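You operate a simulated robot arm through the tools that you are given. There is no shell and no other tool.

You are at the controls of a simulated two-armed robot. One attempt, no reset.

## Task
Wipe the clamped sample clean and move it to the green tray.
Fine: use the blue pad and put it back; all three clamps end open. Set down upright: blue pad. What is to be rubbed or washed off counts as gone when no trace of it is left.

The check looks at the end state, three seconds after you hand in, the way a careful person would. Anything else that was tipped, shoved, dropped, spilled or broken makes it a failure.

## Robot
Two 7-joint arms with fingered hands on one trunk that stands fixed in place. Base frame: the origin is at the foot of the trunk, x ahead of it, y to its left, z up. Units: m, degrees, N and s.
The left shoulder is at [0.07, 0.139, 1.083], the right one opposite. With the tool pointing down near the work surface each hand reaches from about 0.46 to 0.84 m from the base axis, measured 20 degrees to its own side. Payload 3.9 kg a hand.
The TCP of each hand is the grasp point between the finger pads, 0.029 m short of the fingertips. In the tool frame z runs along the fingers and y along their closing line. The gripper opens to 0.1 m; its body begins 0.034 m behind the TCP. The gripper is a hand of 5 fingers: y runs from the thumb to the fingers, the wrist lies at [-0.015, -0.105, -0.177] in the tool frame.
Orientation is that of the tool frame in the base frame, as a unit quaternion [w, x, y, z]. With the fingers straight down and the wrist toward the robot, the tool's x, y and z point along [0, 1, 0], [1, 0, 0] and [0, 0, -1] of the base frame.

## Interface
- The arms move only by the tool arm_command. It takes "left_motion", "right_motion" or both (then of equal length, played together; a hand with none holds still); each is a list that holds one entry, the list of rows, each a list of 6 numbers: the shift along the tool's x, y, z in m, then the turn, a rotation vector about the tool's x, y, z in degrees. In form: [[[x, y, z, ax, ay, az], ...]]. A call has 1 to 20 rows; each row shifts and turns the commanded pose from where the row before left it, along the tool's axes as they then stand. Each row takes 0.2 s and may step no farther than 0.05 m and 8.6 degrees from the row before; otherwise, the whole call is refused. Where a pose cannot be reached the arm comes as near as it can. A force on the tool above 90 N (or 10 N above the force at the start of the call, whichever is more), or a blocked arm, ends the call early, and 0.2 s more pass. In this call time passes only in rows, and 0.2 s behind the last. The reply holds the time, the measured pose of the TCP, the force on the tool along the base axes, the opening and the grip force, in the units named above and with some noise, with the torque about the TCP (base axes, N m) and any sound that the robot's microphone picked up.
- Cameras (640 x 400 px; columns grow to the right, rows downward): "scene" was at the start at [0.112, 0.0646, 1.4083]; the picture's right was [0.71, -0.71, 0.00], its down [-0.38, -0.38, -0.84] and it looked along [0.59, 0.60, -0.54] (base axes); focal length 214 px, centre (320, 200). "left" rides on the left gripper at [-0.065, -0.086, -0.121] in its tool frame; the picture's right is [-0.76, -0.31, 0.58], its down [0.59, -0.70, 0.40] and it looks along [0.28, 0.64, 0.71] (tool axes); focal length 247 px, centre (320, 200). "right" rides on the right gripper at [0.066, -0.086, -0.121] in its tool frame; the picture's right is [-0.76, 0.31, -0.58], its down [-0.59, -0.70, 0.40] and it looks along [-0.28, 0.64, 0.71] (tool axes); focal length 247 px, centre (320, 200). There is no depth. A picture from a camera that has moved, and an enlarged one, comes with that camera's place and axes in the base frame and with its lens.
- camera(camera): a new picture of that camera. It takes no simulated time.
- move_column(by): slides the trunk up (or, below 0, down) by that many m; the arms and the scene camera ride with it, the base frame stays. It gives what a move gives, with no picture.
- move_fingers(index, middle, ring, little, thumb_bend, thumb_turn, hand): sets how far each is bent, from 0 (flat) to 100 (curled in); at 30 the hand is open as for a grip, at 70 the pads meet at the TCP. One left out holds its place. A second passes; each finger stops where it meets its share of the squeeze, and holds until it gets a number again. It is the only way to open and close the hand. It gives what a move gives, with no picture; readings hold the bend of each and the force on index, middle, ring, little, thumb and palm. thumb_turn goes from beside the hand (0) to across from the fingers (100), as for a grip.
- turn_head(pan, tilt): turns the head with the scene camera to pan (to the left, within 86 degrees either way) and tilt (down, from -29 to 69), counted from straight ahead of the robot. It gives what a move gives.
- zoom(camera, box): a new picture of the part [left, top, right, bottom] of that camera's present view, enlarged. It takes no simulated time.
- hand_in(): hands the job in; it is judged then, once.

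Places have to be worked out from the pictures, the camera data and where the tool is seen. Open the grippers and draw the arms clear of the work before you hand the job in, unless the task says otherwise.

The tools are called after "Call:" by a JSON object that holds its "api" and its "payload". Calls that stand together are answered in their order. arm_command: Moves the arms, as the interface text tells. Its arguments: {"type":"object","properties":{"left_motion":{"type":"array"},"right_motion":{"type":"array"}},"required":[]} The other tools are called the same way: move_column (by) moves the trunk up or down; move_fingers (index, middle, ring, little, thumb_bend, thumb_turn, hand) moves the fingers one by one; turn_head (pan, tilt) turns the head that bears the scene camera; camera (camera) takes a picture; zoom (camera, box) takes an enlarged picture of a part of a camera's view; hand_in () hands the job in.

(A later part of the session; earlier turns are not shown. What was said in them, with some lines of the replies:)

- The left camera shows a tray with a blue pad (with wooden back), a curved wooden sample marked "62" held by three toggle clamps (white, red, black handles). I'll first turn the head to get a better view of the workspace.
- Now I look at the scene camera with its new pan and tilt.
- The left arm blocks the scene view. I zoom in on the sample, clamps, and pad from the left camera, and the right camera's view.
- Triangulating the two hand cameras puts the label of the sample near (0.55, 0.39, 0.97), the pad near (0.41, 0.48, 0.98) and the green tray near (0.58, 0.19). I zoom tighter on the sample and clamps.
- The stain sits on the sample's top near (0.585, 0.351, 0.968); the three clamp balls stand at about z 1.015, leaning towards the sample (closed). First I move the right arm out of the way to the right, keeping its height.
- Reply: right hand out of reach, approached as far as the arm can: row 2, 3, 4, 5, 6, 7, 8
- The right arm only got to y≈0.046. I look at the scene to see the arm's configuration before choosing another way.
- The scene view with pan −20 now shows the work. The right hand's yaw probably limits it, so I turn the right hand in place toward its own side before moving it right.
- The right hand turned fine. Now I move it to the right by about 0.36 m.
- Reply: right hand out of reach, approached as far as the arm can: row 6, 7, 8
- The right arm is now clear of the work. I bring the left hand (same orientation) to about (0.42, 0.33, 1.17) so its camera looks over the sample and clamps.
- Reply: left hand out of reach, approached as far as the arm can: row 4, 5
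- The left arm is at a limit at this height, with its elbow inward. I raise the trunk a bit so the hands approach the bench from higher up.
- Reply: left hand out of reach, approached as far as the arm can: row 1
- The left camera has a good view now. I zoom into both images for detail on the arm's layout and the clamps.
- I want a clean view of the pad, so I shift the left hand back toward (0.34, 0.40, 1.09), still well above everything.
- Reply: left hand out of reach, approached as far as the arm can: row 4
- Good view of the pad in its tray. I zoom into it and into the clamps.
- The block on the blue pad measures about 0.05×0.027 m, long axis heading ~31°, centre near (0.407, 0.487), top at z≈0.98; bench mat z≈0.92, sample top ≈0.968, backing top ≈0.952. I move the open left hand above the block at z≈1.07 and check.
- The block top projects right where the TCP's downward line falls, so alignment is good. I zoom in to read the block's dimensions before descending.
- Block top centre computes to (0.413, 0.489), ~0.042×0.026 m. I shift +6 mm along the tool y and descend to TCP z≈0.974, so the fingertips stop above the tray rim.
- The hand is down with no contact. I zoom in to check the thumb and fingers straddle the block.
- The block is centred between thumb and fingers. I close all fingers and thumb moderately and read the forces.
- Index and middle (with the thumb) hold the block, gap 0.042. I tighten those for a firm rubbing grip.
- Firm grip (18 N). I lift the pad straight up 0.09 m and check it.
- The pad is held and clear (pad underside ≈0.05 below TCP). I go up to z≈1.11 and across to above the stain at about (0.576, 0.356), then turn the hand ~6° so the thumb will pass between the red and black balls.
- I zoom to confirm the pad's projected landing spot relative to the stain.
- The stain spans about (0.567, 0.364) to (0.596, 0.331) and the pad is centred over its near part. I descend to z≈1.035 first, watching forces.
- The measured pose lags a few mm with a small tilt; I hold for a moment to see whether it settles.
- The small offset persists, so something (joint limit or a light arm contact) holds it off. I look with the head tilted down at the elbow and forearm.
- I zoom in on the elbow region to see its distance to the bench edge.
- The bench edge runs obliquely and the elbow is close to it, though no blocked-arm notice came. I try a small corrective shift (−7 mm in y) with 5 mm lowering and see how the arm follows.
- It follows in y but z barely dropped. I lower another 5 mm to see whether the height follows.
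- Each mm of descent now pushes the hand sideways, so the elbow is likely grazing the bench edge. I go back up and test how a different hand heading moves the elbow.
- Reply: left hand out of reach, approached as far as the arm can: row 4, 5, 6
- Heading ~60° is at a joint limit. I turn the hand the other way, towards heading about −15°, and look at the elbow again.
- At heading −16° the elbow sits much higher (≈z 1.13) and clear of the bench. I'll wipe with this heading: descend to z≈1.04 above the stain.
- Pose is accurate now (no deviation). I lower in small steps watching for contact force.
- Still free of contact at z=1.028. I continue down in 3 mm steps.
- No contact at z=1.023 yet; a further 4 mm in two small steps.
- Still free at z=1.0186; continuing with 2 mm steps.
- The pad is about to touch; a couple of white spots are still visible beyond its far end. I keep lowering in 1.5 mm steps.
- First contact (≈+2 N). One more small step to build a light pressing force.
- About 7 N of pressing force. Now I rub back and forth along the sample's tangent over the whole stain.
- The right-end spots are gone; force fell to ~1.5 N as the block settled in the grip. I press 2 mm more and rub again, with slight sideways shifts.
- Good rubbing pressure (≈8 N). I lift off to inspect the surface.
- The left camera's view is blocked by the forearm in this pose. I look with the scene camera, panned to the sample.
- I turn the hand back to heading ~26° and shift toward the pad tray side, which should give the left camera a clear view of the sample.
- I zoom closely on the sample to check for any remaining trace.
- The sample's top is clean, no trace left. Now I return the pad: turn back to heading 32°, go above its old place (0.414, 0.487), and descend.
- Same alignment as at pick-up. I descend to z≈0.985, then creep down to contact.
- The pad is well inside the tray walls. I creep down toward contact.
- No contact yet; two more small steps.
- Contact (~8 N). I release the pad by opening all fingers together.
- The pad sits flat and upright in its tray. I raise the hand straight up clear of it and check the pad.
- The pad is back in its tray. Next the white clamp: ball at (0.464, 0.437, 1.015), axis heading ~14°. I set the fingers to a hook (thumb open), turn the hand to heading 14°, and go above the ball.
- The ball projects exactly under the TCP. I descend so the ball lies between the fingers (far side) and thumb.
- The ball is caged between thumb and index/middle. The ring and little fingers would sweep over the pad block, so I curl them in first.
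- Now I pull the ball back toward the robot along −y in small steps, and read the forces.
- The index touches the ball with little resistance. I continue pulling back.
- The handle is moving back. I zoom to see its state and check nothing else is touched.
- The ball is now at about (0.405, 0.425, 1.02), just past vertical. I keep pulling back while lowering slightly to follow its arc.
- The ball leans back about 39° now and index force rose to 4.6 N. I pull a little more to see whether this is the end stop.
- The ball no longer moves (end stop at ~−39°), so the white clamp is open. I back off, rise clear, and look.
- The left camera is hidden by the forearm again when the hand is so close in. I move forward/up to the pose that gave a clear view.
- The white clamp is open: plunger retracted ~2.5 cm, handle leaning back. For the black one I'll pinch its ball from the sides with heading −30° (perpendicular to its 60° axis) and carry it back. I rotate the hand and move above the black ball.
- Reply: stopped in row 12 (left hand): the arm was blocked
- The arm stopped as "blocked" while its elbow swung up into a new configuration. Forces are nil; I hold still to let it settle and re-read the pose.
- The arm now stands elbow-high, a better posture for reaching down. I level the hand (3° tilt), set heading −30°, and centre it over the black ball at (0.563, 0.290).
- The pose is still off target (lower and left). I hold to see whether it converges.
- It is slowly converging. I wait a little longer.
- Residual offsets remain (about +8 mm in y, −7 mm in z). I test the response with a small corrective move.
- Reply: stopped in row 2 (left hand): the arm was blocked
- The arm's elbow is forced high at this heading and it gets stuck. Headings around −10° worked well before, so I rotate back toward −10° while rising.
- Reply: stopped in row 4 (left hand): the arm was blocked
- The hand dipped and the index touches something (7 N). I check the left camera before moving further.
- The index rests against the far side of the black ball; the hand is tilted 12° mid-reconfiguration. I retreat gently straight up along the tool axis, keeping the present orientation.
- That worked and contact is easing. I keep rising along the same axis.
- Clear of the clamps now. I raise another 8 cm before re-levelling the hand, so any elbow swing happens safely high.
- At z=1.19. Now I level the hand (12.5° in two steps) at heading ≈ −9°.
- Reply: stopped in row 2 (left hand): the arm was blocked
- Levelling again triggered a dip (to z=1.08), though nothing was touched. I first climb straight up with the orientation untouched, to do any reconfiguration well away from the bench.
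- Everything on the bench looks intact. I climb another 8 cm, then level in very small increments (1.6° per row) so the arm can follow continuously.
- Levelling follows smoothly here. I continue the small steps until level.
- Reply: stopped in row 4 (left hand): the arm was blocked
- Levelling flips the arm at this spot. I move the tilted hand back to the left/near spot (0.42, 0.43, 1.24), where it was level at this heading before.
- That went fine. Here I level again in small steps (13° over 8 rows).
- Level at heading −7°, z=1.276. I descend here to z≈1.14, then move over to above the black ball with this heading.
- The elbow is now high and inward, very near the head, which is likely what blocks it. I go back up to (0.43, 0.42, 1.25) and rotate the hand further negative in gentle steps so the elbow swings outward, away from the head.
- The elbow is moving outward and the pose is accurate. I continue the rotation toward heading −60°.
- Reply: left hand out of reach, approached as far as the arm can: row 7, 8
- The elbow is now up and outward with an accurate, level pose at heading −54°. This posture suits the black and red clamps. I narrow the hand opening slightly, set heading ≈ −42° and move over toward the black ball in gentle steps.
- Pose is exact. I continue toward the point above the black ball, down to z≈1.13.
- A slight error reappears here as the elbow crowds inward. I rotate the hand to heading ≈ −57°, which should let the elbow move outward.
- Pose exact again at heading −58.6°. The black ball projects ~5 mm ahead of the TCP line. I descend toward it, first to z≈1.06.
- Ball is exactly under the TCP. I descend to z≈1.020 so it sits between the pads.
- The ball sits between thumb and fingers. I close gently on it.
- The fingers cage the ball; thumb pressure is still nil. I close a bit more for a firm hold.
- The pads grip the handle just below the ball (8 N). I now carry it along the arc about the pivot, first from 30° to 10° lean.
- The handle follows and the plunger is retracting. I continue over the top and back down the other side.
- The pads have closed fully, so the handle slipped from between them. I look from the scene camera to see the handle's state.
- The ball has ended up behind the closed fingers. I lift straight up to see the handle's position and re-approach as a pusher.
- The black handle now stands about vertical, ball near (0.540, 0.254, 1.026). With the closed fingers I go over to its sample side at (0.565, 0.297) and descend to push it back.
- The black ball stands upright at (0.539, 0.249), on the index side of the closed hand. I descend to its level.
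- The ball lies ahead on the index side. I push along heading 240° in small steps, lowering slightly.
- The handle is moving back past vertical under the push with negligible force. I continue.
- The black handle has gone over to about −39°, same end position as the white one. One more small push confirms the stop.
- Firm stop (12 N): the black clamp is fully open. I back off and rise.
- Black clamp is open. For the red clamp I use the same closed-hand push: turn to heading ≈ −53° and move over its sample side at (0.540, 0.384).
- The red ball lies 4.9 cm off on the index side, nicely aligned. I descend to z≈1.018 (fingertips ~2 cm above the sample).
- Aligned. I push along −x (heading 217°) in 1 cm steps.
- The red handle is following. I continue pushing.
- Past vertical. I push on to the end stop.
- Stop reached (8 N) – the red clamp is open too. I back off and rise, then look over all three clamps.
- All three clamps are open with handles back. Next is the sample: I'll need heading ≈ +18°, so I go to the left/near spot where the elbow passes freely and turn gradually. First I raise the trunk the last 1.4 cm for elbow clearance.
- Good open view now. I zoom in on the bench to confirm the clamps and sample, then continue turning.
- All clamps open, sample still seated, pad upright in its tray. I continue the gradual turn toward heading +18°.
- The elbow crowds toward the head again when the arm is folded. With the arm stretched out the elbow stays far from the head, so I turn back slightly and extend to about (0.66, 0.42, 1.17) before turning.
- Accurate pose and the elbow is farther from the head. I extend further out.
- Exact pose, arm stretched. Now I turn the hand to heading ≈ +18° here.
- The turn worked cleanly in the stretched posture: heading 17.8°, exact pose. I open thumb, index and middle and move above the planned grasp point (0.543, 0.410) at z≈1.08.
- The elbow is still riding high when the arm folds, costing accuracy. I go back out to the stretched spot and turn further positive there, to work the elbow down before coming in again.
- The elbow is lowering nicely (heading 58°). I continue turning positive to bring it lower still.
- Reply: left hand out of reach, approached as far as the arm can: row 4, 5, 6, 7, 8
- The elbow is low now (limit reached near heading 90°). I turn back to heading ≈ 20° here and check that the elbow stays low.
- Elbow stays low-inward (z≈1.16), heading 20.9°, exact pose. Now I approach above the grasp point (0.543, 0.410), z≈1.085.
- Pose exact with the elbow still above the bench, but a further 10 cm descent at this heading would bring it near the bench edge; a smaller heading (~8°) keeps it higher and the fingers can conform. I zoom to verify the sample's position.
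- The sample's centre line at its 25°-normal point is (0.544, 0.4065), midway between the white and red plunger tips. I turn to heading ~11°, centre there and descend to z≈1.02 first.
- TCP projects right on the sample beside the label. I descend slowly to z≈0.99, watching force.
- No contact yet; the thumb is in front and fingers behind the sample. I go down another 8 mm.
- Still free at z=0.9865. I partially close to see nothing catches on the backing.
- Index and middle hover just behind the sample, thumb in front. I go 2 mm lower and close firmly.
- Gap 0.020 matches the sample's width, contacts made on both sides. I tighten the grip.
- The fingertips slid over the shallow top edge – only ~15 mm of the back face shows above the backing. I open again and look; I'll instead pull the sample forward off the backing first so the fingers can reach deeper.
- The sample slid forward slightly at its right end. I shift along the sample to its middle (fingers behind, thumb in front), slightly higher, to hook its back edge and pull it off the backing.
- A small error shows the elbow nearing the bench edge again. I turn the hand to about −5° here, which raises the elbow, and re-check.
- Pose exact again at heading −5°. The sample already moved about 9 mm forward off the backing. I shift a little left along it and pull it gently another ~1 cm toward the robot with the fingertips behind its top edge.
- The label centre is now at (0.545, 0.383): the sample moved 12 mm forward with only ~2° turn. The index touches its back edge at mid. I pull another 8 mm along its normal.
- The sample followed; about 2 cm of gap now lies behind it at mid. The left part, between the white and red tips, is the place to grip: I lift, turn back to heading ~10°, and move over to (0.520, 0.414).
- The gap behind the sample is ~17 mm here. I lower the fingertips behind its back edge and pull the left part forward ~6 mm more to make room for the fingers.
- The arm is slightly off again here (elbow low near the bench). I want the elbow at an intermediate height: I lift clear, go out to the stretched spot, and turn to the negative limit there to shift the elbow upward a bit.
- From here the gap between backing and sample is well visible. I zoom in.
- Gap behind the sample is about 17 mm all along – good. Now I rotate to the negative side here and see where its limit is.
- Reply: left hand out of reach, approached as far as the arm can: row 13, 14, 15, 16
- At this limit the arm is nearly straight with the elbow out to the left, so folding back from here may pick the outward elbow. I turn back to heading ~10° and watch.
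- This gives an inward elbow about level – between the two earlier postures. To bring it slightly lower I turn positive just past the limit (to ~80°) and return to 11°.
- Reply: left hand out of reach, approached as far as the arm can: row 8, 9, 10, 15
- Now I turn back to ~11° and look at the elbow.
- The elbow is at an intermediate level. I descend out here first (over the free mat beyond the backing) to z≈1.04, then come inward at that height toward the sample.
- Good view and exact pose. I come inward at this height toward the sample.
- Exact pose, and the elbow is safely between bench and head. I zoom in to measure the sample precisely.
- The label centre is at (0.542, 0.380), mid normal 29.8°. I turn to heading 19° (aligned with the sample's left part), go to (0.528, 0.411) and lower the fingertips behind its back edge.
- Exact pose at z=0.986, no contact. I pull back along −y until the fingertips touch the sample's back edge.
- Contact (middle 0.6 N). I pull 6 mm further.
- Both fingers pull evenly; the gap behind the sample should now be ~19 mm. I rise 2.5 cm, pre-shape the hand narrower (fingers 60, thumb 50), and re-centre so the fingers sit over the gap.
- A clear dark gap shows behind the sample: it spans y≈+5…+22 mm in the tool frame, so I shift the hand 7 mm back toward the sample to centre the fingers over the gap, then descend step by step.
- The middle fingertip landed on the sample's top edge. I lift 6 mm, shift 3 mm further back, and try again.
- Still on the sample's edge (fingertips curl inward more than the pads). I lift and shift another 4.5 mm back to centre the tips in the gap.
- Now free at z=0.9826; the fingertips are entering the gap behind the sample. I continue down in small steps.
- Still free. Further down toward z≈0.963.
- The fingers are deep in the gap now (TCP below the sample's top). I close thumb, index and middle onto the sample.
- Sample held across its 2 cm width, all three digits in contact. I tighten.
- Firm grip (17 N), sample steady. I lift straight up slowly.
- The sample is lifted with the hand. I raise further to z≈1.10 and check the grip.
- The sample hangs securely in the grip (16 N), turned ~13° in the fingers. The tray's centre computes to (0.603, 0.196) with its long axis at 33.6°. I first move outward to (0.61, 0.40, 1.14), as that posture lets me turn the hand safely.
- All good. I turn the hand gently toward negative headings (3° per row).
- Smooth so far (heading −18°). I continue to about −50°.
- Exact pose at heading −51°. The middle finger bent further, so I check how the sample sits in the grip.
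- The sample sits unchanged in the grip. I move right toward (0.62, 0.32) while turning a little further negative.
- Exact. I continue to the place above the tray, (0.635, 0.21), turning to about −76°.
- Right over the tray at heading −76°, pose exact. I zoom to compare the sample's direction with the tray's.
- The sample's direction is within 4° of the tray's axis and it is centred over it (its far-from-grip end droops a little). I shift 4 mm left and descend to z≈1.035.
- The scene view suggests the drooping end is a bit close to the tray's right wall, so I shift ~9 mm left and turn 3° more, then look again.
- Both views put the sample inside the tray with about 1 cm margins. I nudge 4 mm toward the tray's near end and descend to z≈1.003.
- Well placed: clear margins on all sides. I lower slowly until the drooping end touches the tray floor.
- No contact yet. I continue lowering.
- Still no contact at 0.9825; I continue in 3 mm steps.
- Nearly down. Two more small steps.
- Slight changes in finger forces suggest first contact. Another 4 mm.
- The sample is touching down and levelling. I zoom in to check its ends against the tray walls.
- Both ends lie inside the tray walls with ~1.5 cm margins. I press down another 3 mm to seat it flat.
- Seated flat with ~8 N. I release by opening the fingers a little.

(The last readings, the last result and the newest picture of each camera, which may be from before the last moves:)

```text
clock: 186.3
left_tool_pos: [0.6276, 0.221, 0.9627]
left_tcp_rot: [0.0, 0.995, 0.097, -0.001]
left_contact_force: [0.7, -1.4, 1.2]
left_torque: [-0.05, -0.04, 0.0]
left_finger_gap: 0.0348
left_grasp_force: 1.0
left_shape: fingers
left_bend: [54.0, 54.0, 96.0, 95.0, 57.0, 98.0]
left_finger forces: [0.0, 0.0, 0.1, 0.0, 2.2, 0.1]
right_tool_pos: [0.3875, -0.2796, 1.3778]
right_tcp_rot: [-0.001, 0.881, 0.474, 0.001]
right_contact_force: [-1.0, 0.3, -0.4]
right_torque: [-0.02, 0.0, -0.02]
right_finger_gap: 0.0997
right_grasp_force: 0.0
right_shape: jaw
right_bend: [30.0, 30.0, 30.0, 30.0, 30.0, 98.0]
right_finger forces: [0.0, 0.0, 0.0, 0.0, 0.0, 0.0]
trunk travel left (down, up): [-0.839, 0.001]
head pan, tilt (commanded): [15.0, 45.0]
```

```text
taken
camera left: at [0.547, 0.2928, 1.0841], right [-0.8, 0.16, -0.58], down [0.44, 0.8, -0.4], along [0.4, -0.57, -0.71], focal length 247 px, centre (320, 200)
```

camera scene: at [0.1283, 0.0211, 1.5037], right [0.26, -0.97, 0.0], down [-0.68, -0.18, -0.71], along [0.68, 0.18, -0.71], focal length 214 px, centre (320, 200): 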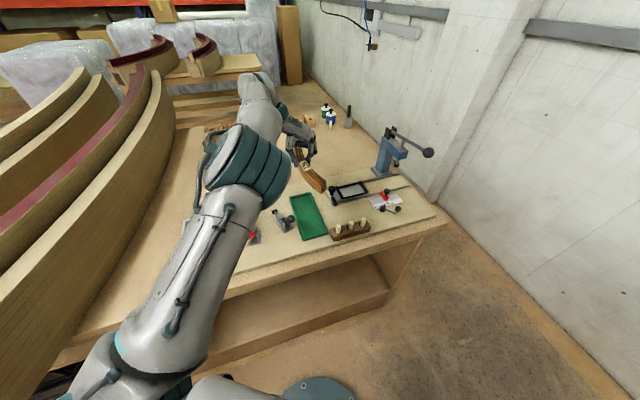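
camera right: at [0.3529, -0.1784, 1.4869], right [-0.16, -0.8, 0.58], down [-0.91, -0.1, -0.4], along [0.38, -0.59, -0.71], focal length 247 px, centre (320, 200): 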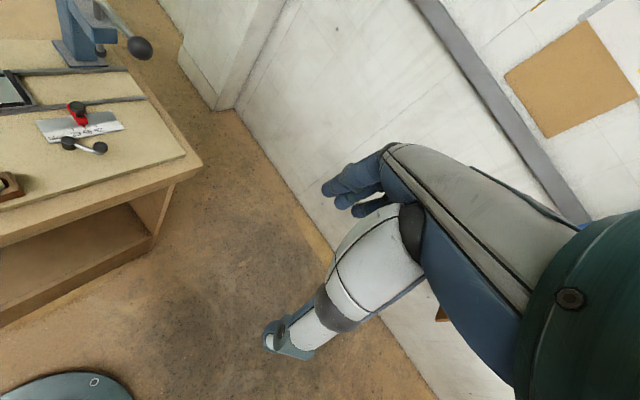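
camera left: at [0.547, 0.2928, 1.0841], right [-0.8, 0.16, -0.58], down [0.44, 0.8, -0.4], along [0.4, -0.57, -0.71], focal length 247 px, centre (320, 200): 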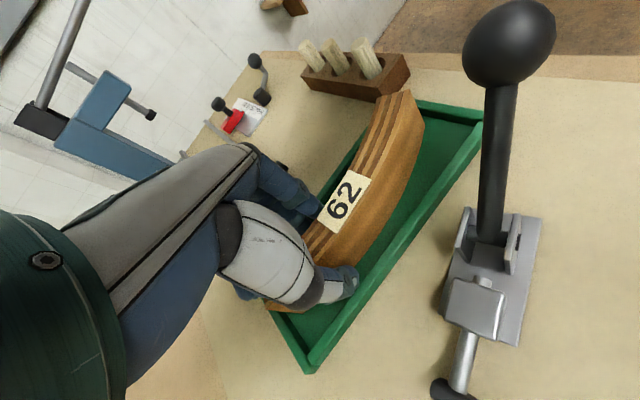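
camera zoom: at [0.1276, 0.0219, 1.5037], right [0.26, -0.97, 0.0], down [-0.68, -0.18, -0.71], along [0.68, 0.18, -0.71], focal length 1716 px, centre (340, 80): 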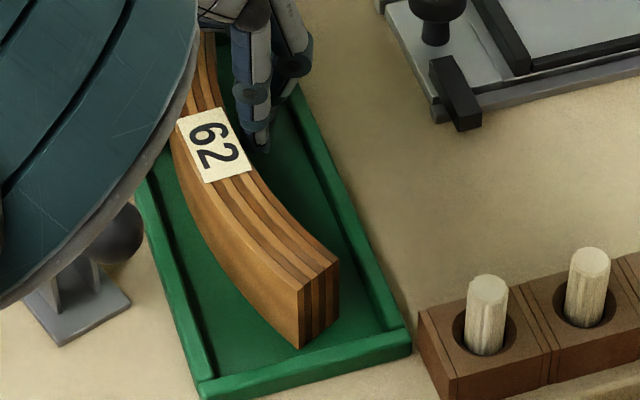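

The sample stands flat in the tray. The thumb lightly touches something (2 N), so I ease it and then rise straight up.

Call:
{"api": "move_fingers", "payload": {"hand": "left", "thumb_bend": 58, "index": 52, "middle": 52}}

Call:
{"api": "arm_command", "payload": {"left_motion": [[[0, 0, -0.006, 0, 0, 0], [0, 0, -0.01, 0, 0, 0], [0, 0, -0.014, 0, 0, 0]]]}}

Call:
{"api": "zoom", "payload": {"camera": "scene", "box": [290, 190, 345, 240]}}

Call:
{"api": "camera", "payload": {"camera": "left"}}

```text
clock: 187.3
left_tool_pos: [0.6286, 0.2213, 0.9628]
left_tcp_rot: [0.0, 0.995, 0.097, -0.001]
left_contact_force: [-0.3, -0.6, 0.1]
left_torque: [0.03, -0.03, 0.01]
left_finger_gap: 0.0365
left_grasp_force: 0.7
left_shape: fingers
left_bend: [52.0, 52.0, 96.0, 95.0, 58.0, 98.0]
left_finger forces: [0.0, 0.0, 0.0, 0.1, 1.2, 0.1]
right_tool_pos: [0.3885, -0.2792, 1.3765]
right_tcp_rot: [-0.001, 0.881, 0.474, 0.001]
right_contact_force: [-0.3, -0.4, -0.2]
right_torque: [0.0, -0.01, -0.02]
right_finger_gap: 0.0998
right_grasp_force: 0.0
right_shape: jaw
right_bend: [30.0, 30.0, 30.0, 30.0, 30.0, 98.0]
right_finger forces: [0.0, 0.0, 0.1, 0.0, 0.1, 0.0]
trunk travel left (down, up): [-0.839, 0.001]
head pan, tilt (commanded): [15.0, 45.0]
```

```text
clock: 188.1
left_tool_pos: [0.628, 0.2211, 0.9921]
left_tcp_rot: [0.0, 0.995, 0.098, -0.001]
left_contact_force: [0.3, -0.4, 0.5]
left_torque: [0.0, -0.01, 0.03]
left_finger_gap: 0.0382
left_grasp_force: 0.1
left_shape: fingers
left_bend: [52.0, 52.0, 96.0, 95.0, 57.0, 98.0]
left_finger forces: [0.0, 0.0, 0.0, 0.0, 0.0, 0.0]
right_tool_pos: [0.3882, -0.2791, 1.3785]
right_tcp_rot: [0.0, 0.881, 0.473, 0.002]
right_contact_force: [-0.1, 0.7, 0.1]
right_torque: [-0.04, 0.01, 0.04]
right_finger_gap: 0.0998
right_grasp_force: 0.0
right_shape: jaw
right_bend: [30.0, 30.0, 30.0, 30.0, 30.0, 98.0]
right_finger forces: [0.1, 0.1, 0.1, 0.0, 0.0, 0.0]
trunk travel left (down, up): [-0.839, 0.001]
head pan, tilt (commanded): [15.0, 45.0]
```

```text
8.00 times, centred on (318, 215) of scene
camera zoom: at [0.1272, 0.0222, 1.5038], right [0.26, -0.97, 0.0], down [-0.68, -0.18, -0.71], along [0.68, 0.18, -0.71], focal length 1716 px, centre (340, 80)
```

zoom: 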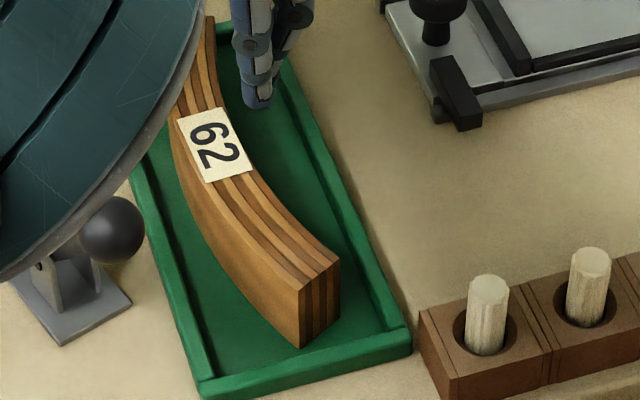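

```text
taken
camera left: at [0.546, 0.2929, 1.1136], right [-0.8, 0.15, -0.58], down [0.44, 0.8, -0.4], along [0.4, -0.57, -0.71], focal length 247 px, centre (320, 200)
```

left: 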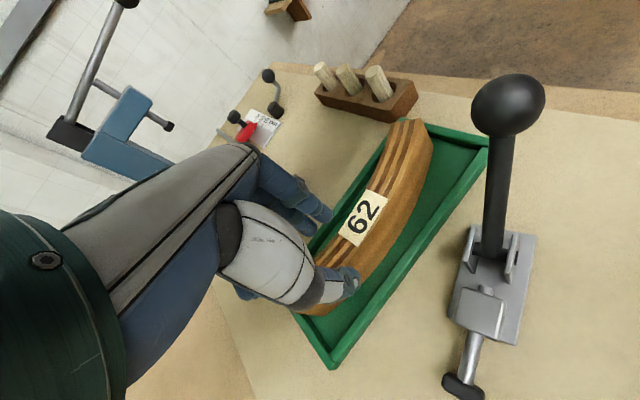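

The sample stays in the tray, hand free. I rise well clear.

Call:
{"api": "arm_command", "payload": {"left_motion": [[[0, 0, -0.03, 0, 0, 0], [0, 0, -0.04, 0, 0, 0], [0, 0, -0.04, 0, 0, 0], [0, -0.02, -0.03, 0, 0, 0]]]}}

Call:
{"api": "camera", "payload": {"camera": "left"}}

Call:
{"api": "camera", "payload": {"camera": "scene"}}

```text
clock: 189.1
left_tool_pos: [0.6251, 0.2416, 1.1328]
left_tcp_rot: [0.0, 0.995, 0.098, 0.0]
left_contact_force: [0.7, 0.7, 0.5]
left_torque: [0.0, -0.04, 0.01]
left_finger_gap: 0.0387
left_grasp_force: 0.1
left_shape: fingers
left_bend: [52.0, 52.0, 96.0, 95.0, 57.0, 98.0]
left_finger forces: [0.0, 0.0, 0.0, 0.0, 0.1, 0.1]
right_tool_pos: [0.3877, -0.2775, 1.3783]
right_tcp_rot: [0.0, 0.88, 0.475, 0.0]
right_contact_force: [0.1, 0.5, -0.2]
right_torque: [-0.01, 0.0, 0.0]
right_finger_gap: 0.0995
right_grasp_force: 0.0
right_shape: jaw
right_bend: [30.0, 30.0, 30.0, 30.0, 30.0, 98.0]
right_finger forces: [0.0, 0.0, 0.0, 0.0, 0.0, 0.0]
trunk travel left (down, up): [-0.839, 0.001]
head pan, tilt (commanded): [15.0, 45.0]
```

```text
taken
camera left: at [0.5432, 0.3144, 1.2546], right [-0.8, 0.15, -0.58], down [0.44, 0.8, -0.4], along [0.4, -0.57, -0.71], focal length 247 px, centre (320, 200)
```

left: 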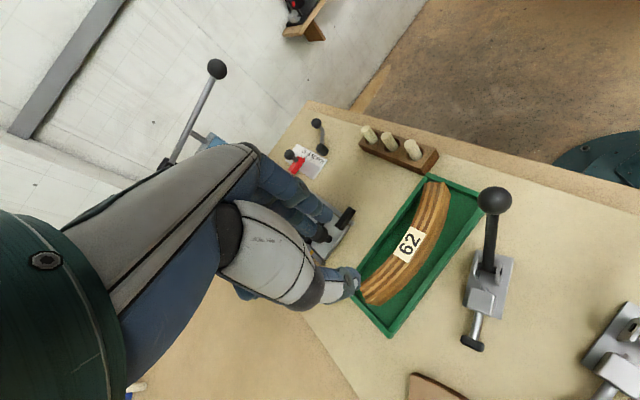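

```text
taken
camera scene: at [0.1266, 0.0238, 1.5038], right [0.26, -0.97, 0.0], down [-0.68, -0.18, -0.71], along [0.68, 0.18, -0.71], focal length 214 px, centre (320, 200)
```

scene: 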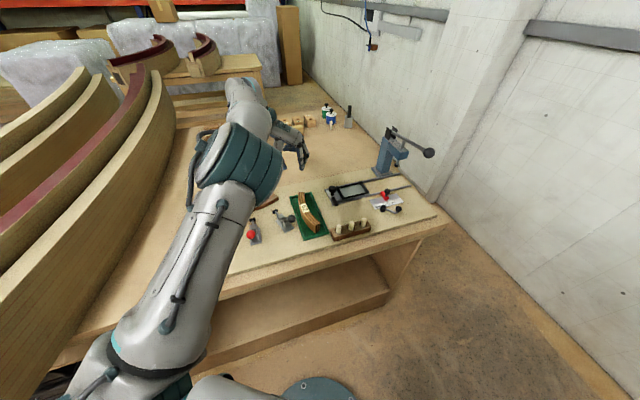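

The sample lies fully inside the green tray. I zoom to inspect it for any remaining trace and to check the surroundings.

Call:
{"api": "zoom", "payload": {"camera": "left", "box": [340, 160, 500, 350]}}

Call:
{"api": "zoom", "payload": {"camera": "scene", "box": [270, 170, 350, 250]}}

```text
2.11 times, centred on (420, 255) of left
camera zoom: at [0.5432, 0.3144, 1.2546], right [-0.8, 0.15, -0.58], down [0.44, 0.8, -0.4], along [0.4, -0.57, -0.71], focal length 520 px, centre (110, 84)
```

zoom: 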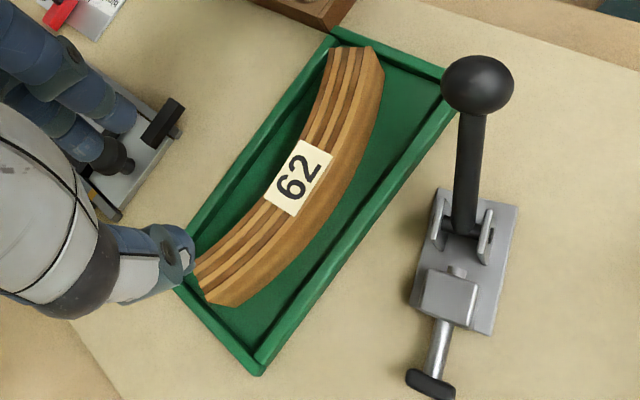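

```text
5.00 times, centred on (310, 210) of scene
camera zoom: at [0.1266, 0.0238, 1.5038], right [0.26, -0.97, 0.0], down [-0.68, -0.18, -0.71], along [0.68, 0.18, -0.71], focal length 1072 px, centre (370, 150)
```

zoom: 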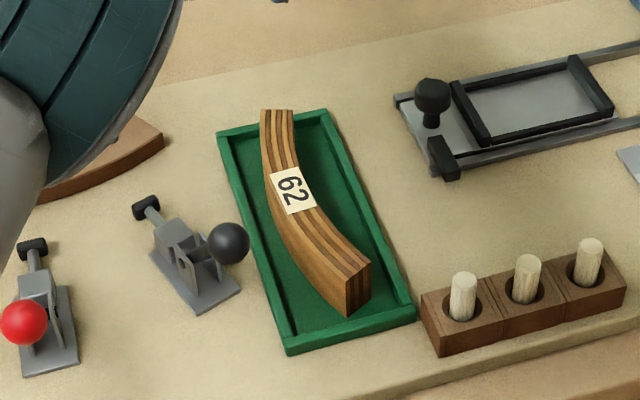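

Clean, and fully inside the tray. Now I draw the left arm clear: up, then back to the left in gentle steps.

Call:
{"api": "arm_command", "payload": {"left_motion": [[[0, 0, -0.03, 0, 0, -3], [0, 0, -0.03, 0, 0, -3], [0, -0.02, -0.02, 0, 0, -3], [0.005, -0.03, -0.01, 0, 0, -3], [0.005, -0.03, 0, 0, 0, -3], [0.0, -0.03, 0, 0, 0, -3], [-0.005, -0.03, 0, 0, 0, -2]]]}}

Call:
{"api": "camera", "payload": {"camera": "scene"}}

```text
clock: 190.7
left_tool_pos: [0.5728, 0.3693, 1.2249]
left_tcp_rot: [0.0, 0.963, 0.269, 0.001]
left_contact_force: [0.5, -0.1, 0.2]
left_torque: [0.0, -0.03, 0.01]
left_finger_gap: 0.0384
left_grasp_force: 0.1
left_shape: fingers
left_bend: [52.0, 52.0, 96.0, 95.0, 57.0, 98.0]
left_finger forces: [0.0, 0.1, 0.1, 0.0, 0.0, 0.0]
right_tool_pos: [0.3867, -0.2789, 1.3786]
right_tcp_rot: [0.0, 0.881, 0.473, 0.0]
right_contact_force: [-0.4, -0.1, -0.2]
right_torque: [-0.01, 0.0, 0.02]
right_finger_gap: 0.1
right_grasp_force: 0.1
right_shape: jaw
right_bend: [30.0, 30.0, 30.0, 30.0, 30.0, 98.0]
right_finger forces: [0.1, 0.0, 0.0, 0.1, 0.0, 0.1]
trunk travel left (down, up): [-0.839, 0.001]
head pan, tilt (commanded): [15.0, 45.0]
```

```text
taken
camera scene: at [0.1262, 0.0232, 1.5039], right [0.26, -0.97, 0.0], down [-0.68, -0.18, -0.71], along [0.68, 0.18, -0.71], focal length 214 px, centre (320, 200)
```

scene: 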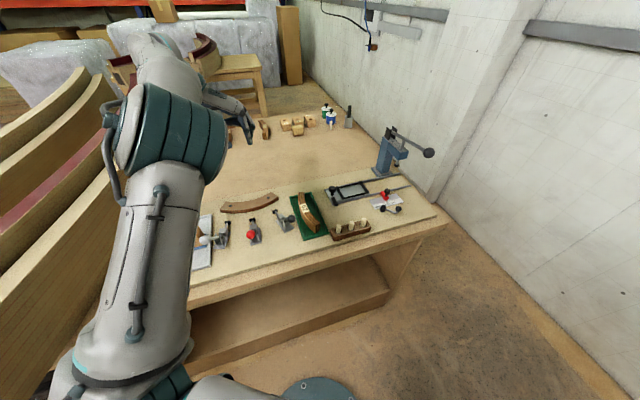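

Smooth. I draw it further back and up.

Call:
{"api": "arm_command", "payload": {"left_motion": [[[-0.0149, -0.0251, -0.015, 0, 0, -2.5], [-0.0149, -0.0251, -0.015, 0, 0, -2.5], [-0.0149, -0.0251, -0.015, 0, 0, -2.5], [-0.0149, -0.0251, -0.015, 0, 0, -2.5], [-0.0149, -0.0251, -0.015, 0, 0, -2.5]]]}}

Call:
{"api": "camera", "payload": {"camera": "scene"}}

Call:
{"api": "camera", "payload": {"camera": "left"}}

```text
clock: 191.9
left_tool_pos: [0.4377, 0.4261, 1.2989]
left_tcp_rot: [-0.001, 0.928, 0.373, 0.0]
left_contact_force: [0.0, -0.4, 0.3]
left_torque: [0.01, 0.02, 0.01]
left_finger_gap: 0.0385
left_grasp_force: 0.0
left_shape: fingers
left_bend: [52.0, 52.0, 96.0, 95.0, 57.0, 98.0]
left_finger forces: [0.1, 0.0, 0.0, 0.0, 0.0, 0.1]
right_tool_pos: [0.3874, -0.28, 1.3783]
right_tcp_rot: [0.0, 0.881, 0.473, 0.001]
right_contact_force: [0.1, -0.4, -0.1]
right_torque: [0.0, -0.04, -0.01]
right_finger_gap: 0.0998
right_grasp_force: 0.0
right_shape: jaw
right_bend: [30.0, 30.0, 30.0, 30.0, 30.0, 98.0]
right_finger forces: [0.0, 0.0, 0.0, 0.0, 0.0, 0.0]
trunk travel left (down, up): [-0.839, 0.001]
head pan, tilt (commanded): [15.0, 45.0]
```

```text
taken
camera scene: at [0.1256, 0.0226, 1.5039], right [0.26, -0.97, 0.0], down [-0.68, -0.18, -0.71], along [0.68, 0.18, -0.71], focal length 214 px, centre (320, 200)
```

scene: 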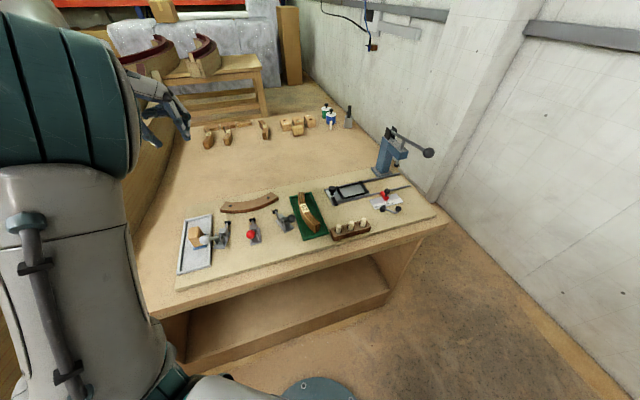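

```text
taken
camera left: at [0.331, 0.4431, 1.4206], right [-0.76, -0.3, -0.58], down [-0.06, 0.92, -0.4], along [0.65, -0.27, -0.71], focal length 247 px, centre (320, 200)
```

left: 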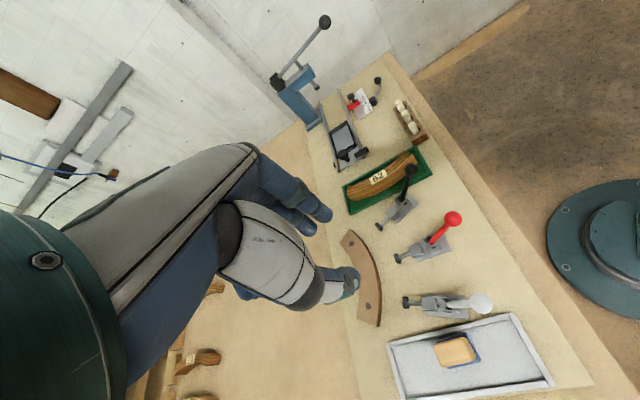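

Full overview: sample in the green tray, three clamps open, pad in its tray. I open the hand fully and zoom in for a last check.

Call:
{"api": "move_fingers", "payload": {"hand": "left", "index": 30, "middle": 30, "ring": 30, "little": 30, "thumb_bend": 30}}

Call:
{"api": "zoom", "payload": {"camera": "scene", "box": [160, 170, 360, 290]}}

Call:
{"api": "zoom", "payload": {"camera": "scene", "box": [170, 200, 260, 280]}}

Call:
{"api": "zoom", "payload": {"camera": "left", "box": [330, 60, 560, 400]}}

```text
clock: 192.9
left_tool_pos: [0.4403, 0.4256, 1.2991]
left_tcp_rot: [-0.002, 0.928, 0.372, 0.0]
left_contact_force: [0.3, -0.5, 0.3]
left_torque: [0.03, 0.01, -0.04]
left_finger_gap: 0.0984
left_grasp_force: 0.0
left_shape: fingers
left_bend: [30.0, 30.0, 30.0, 30.0, 30.0, 98.0]
left_finger forces: [0.1, 0.0, 0.0, 0.1, 0.0, 0.0]
right_tool_pos: [0.3882, -0.279, 1.3786]
right_tcp_rot: [-0.001, 0.881, 0.473, 0.001]
right_contact_force: [0.4, 0.2, -0.1]
right_torque: [-0.01, -0.01, 0.02]
right_finger_gap: 0.0999
right_grasp_force: 0.0
right_shape: jaw
right_bend: [30.0, 30.0, 30.0, 30.0, 30.0, 98.0]
right_finger forces: [0.0, 0.1, 0.0, 0.0, 0.0, 0.0]
trunk travel left (down, up): [-0.839, 0.001]
head pan, tilt (commanded): [15.0, 45.0]
```

```text
3.20 times, centred on (260, 230) of scene
camera zoom: at [0.1273, 0.0225, 1.5038], right [0.26, -0.97, 0.0], down [-0.68, -0.18, -0.71], along [0.68, 0.18, -0.71], focal length 686 px, centre (512, 104)
```

zoom: 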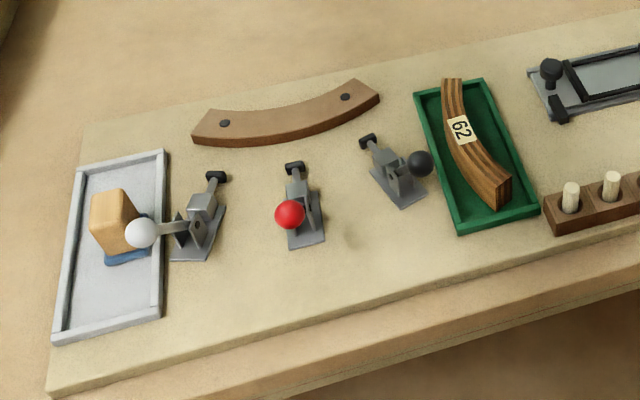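

```text
5.00 times, centred on (215, 240) of scene
camera zoom: at [0.1273, 0.0225, 1.5038], right [0.26, -0.97, 0.0], down [-0.68, -0.18, -0.71], along [0.68, 0.18, -0.71], focal length 1072 px, centre (845, 0)
```

zoom: 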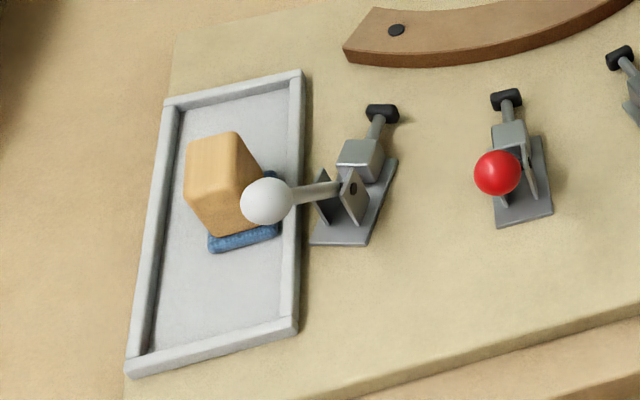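

```text
1.18 times, centred on (445, 230) of left
camera zoom: at [0.333, 0.443, 1.4201], right [-0.76, -0.3, -0.58], down [-0.06, 0.92, -0.4], along [0.65, -0.27, -0.71], focal length 291 px, centre (173, 165)
```

zoom: 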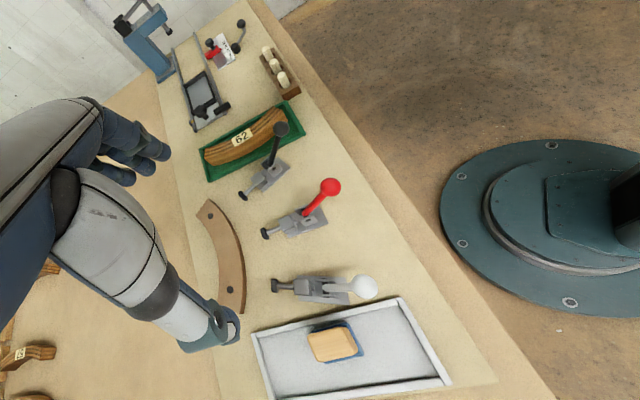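

Everything checks out: the sample is clean and inside the green tray, and all three handles are back with their plungers retracted. The pad sits upright in its own tray, nothing else has moved, and both hands are open and clear of the work. I hand the job in.

Call:
{"api": "hand_in", "payload": {}}

```text
The job is handed in.
```

The sample is wiped clean and sitting in the green tray, and I've handed the job in. I don't know yet how the check came out.

- **Sample:** in close-up the rubbed surface shows no trace of the white stain. It lies flat, fully inside the tray walls, with the "62" label intact.
- **Blue pad:** it is back in its own tray, upright with the wooden grip on top.
- **Clamps:** white, red and black are all open, with handles pulled back and plungers retracted.
- **Arms:** both hands are open. The left hand is about 0.35 m above the bench, and the right arm stayed off to the right throughout.

- **Unplanned contact:** while the left arm was changing position, the hand dipped and the index finger pressed the black clamp's ball with about 7 N. Nothing looked moved afterwards.
- **Extra handling of the sample:** my first grip slipped off it. I slid it about 2 cm forward off its backing block before lifting it out.

In the final pictures I saw nothing else tipped, shoved or dropped.
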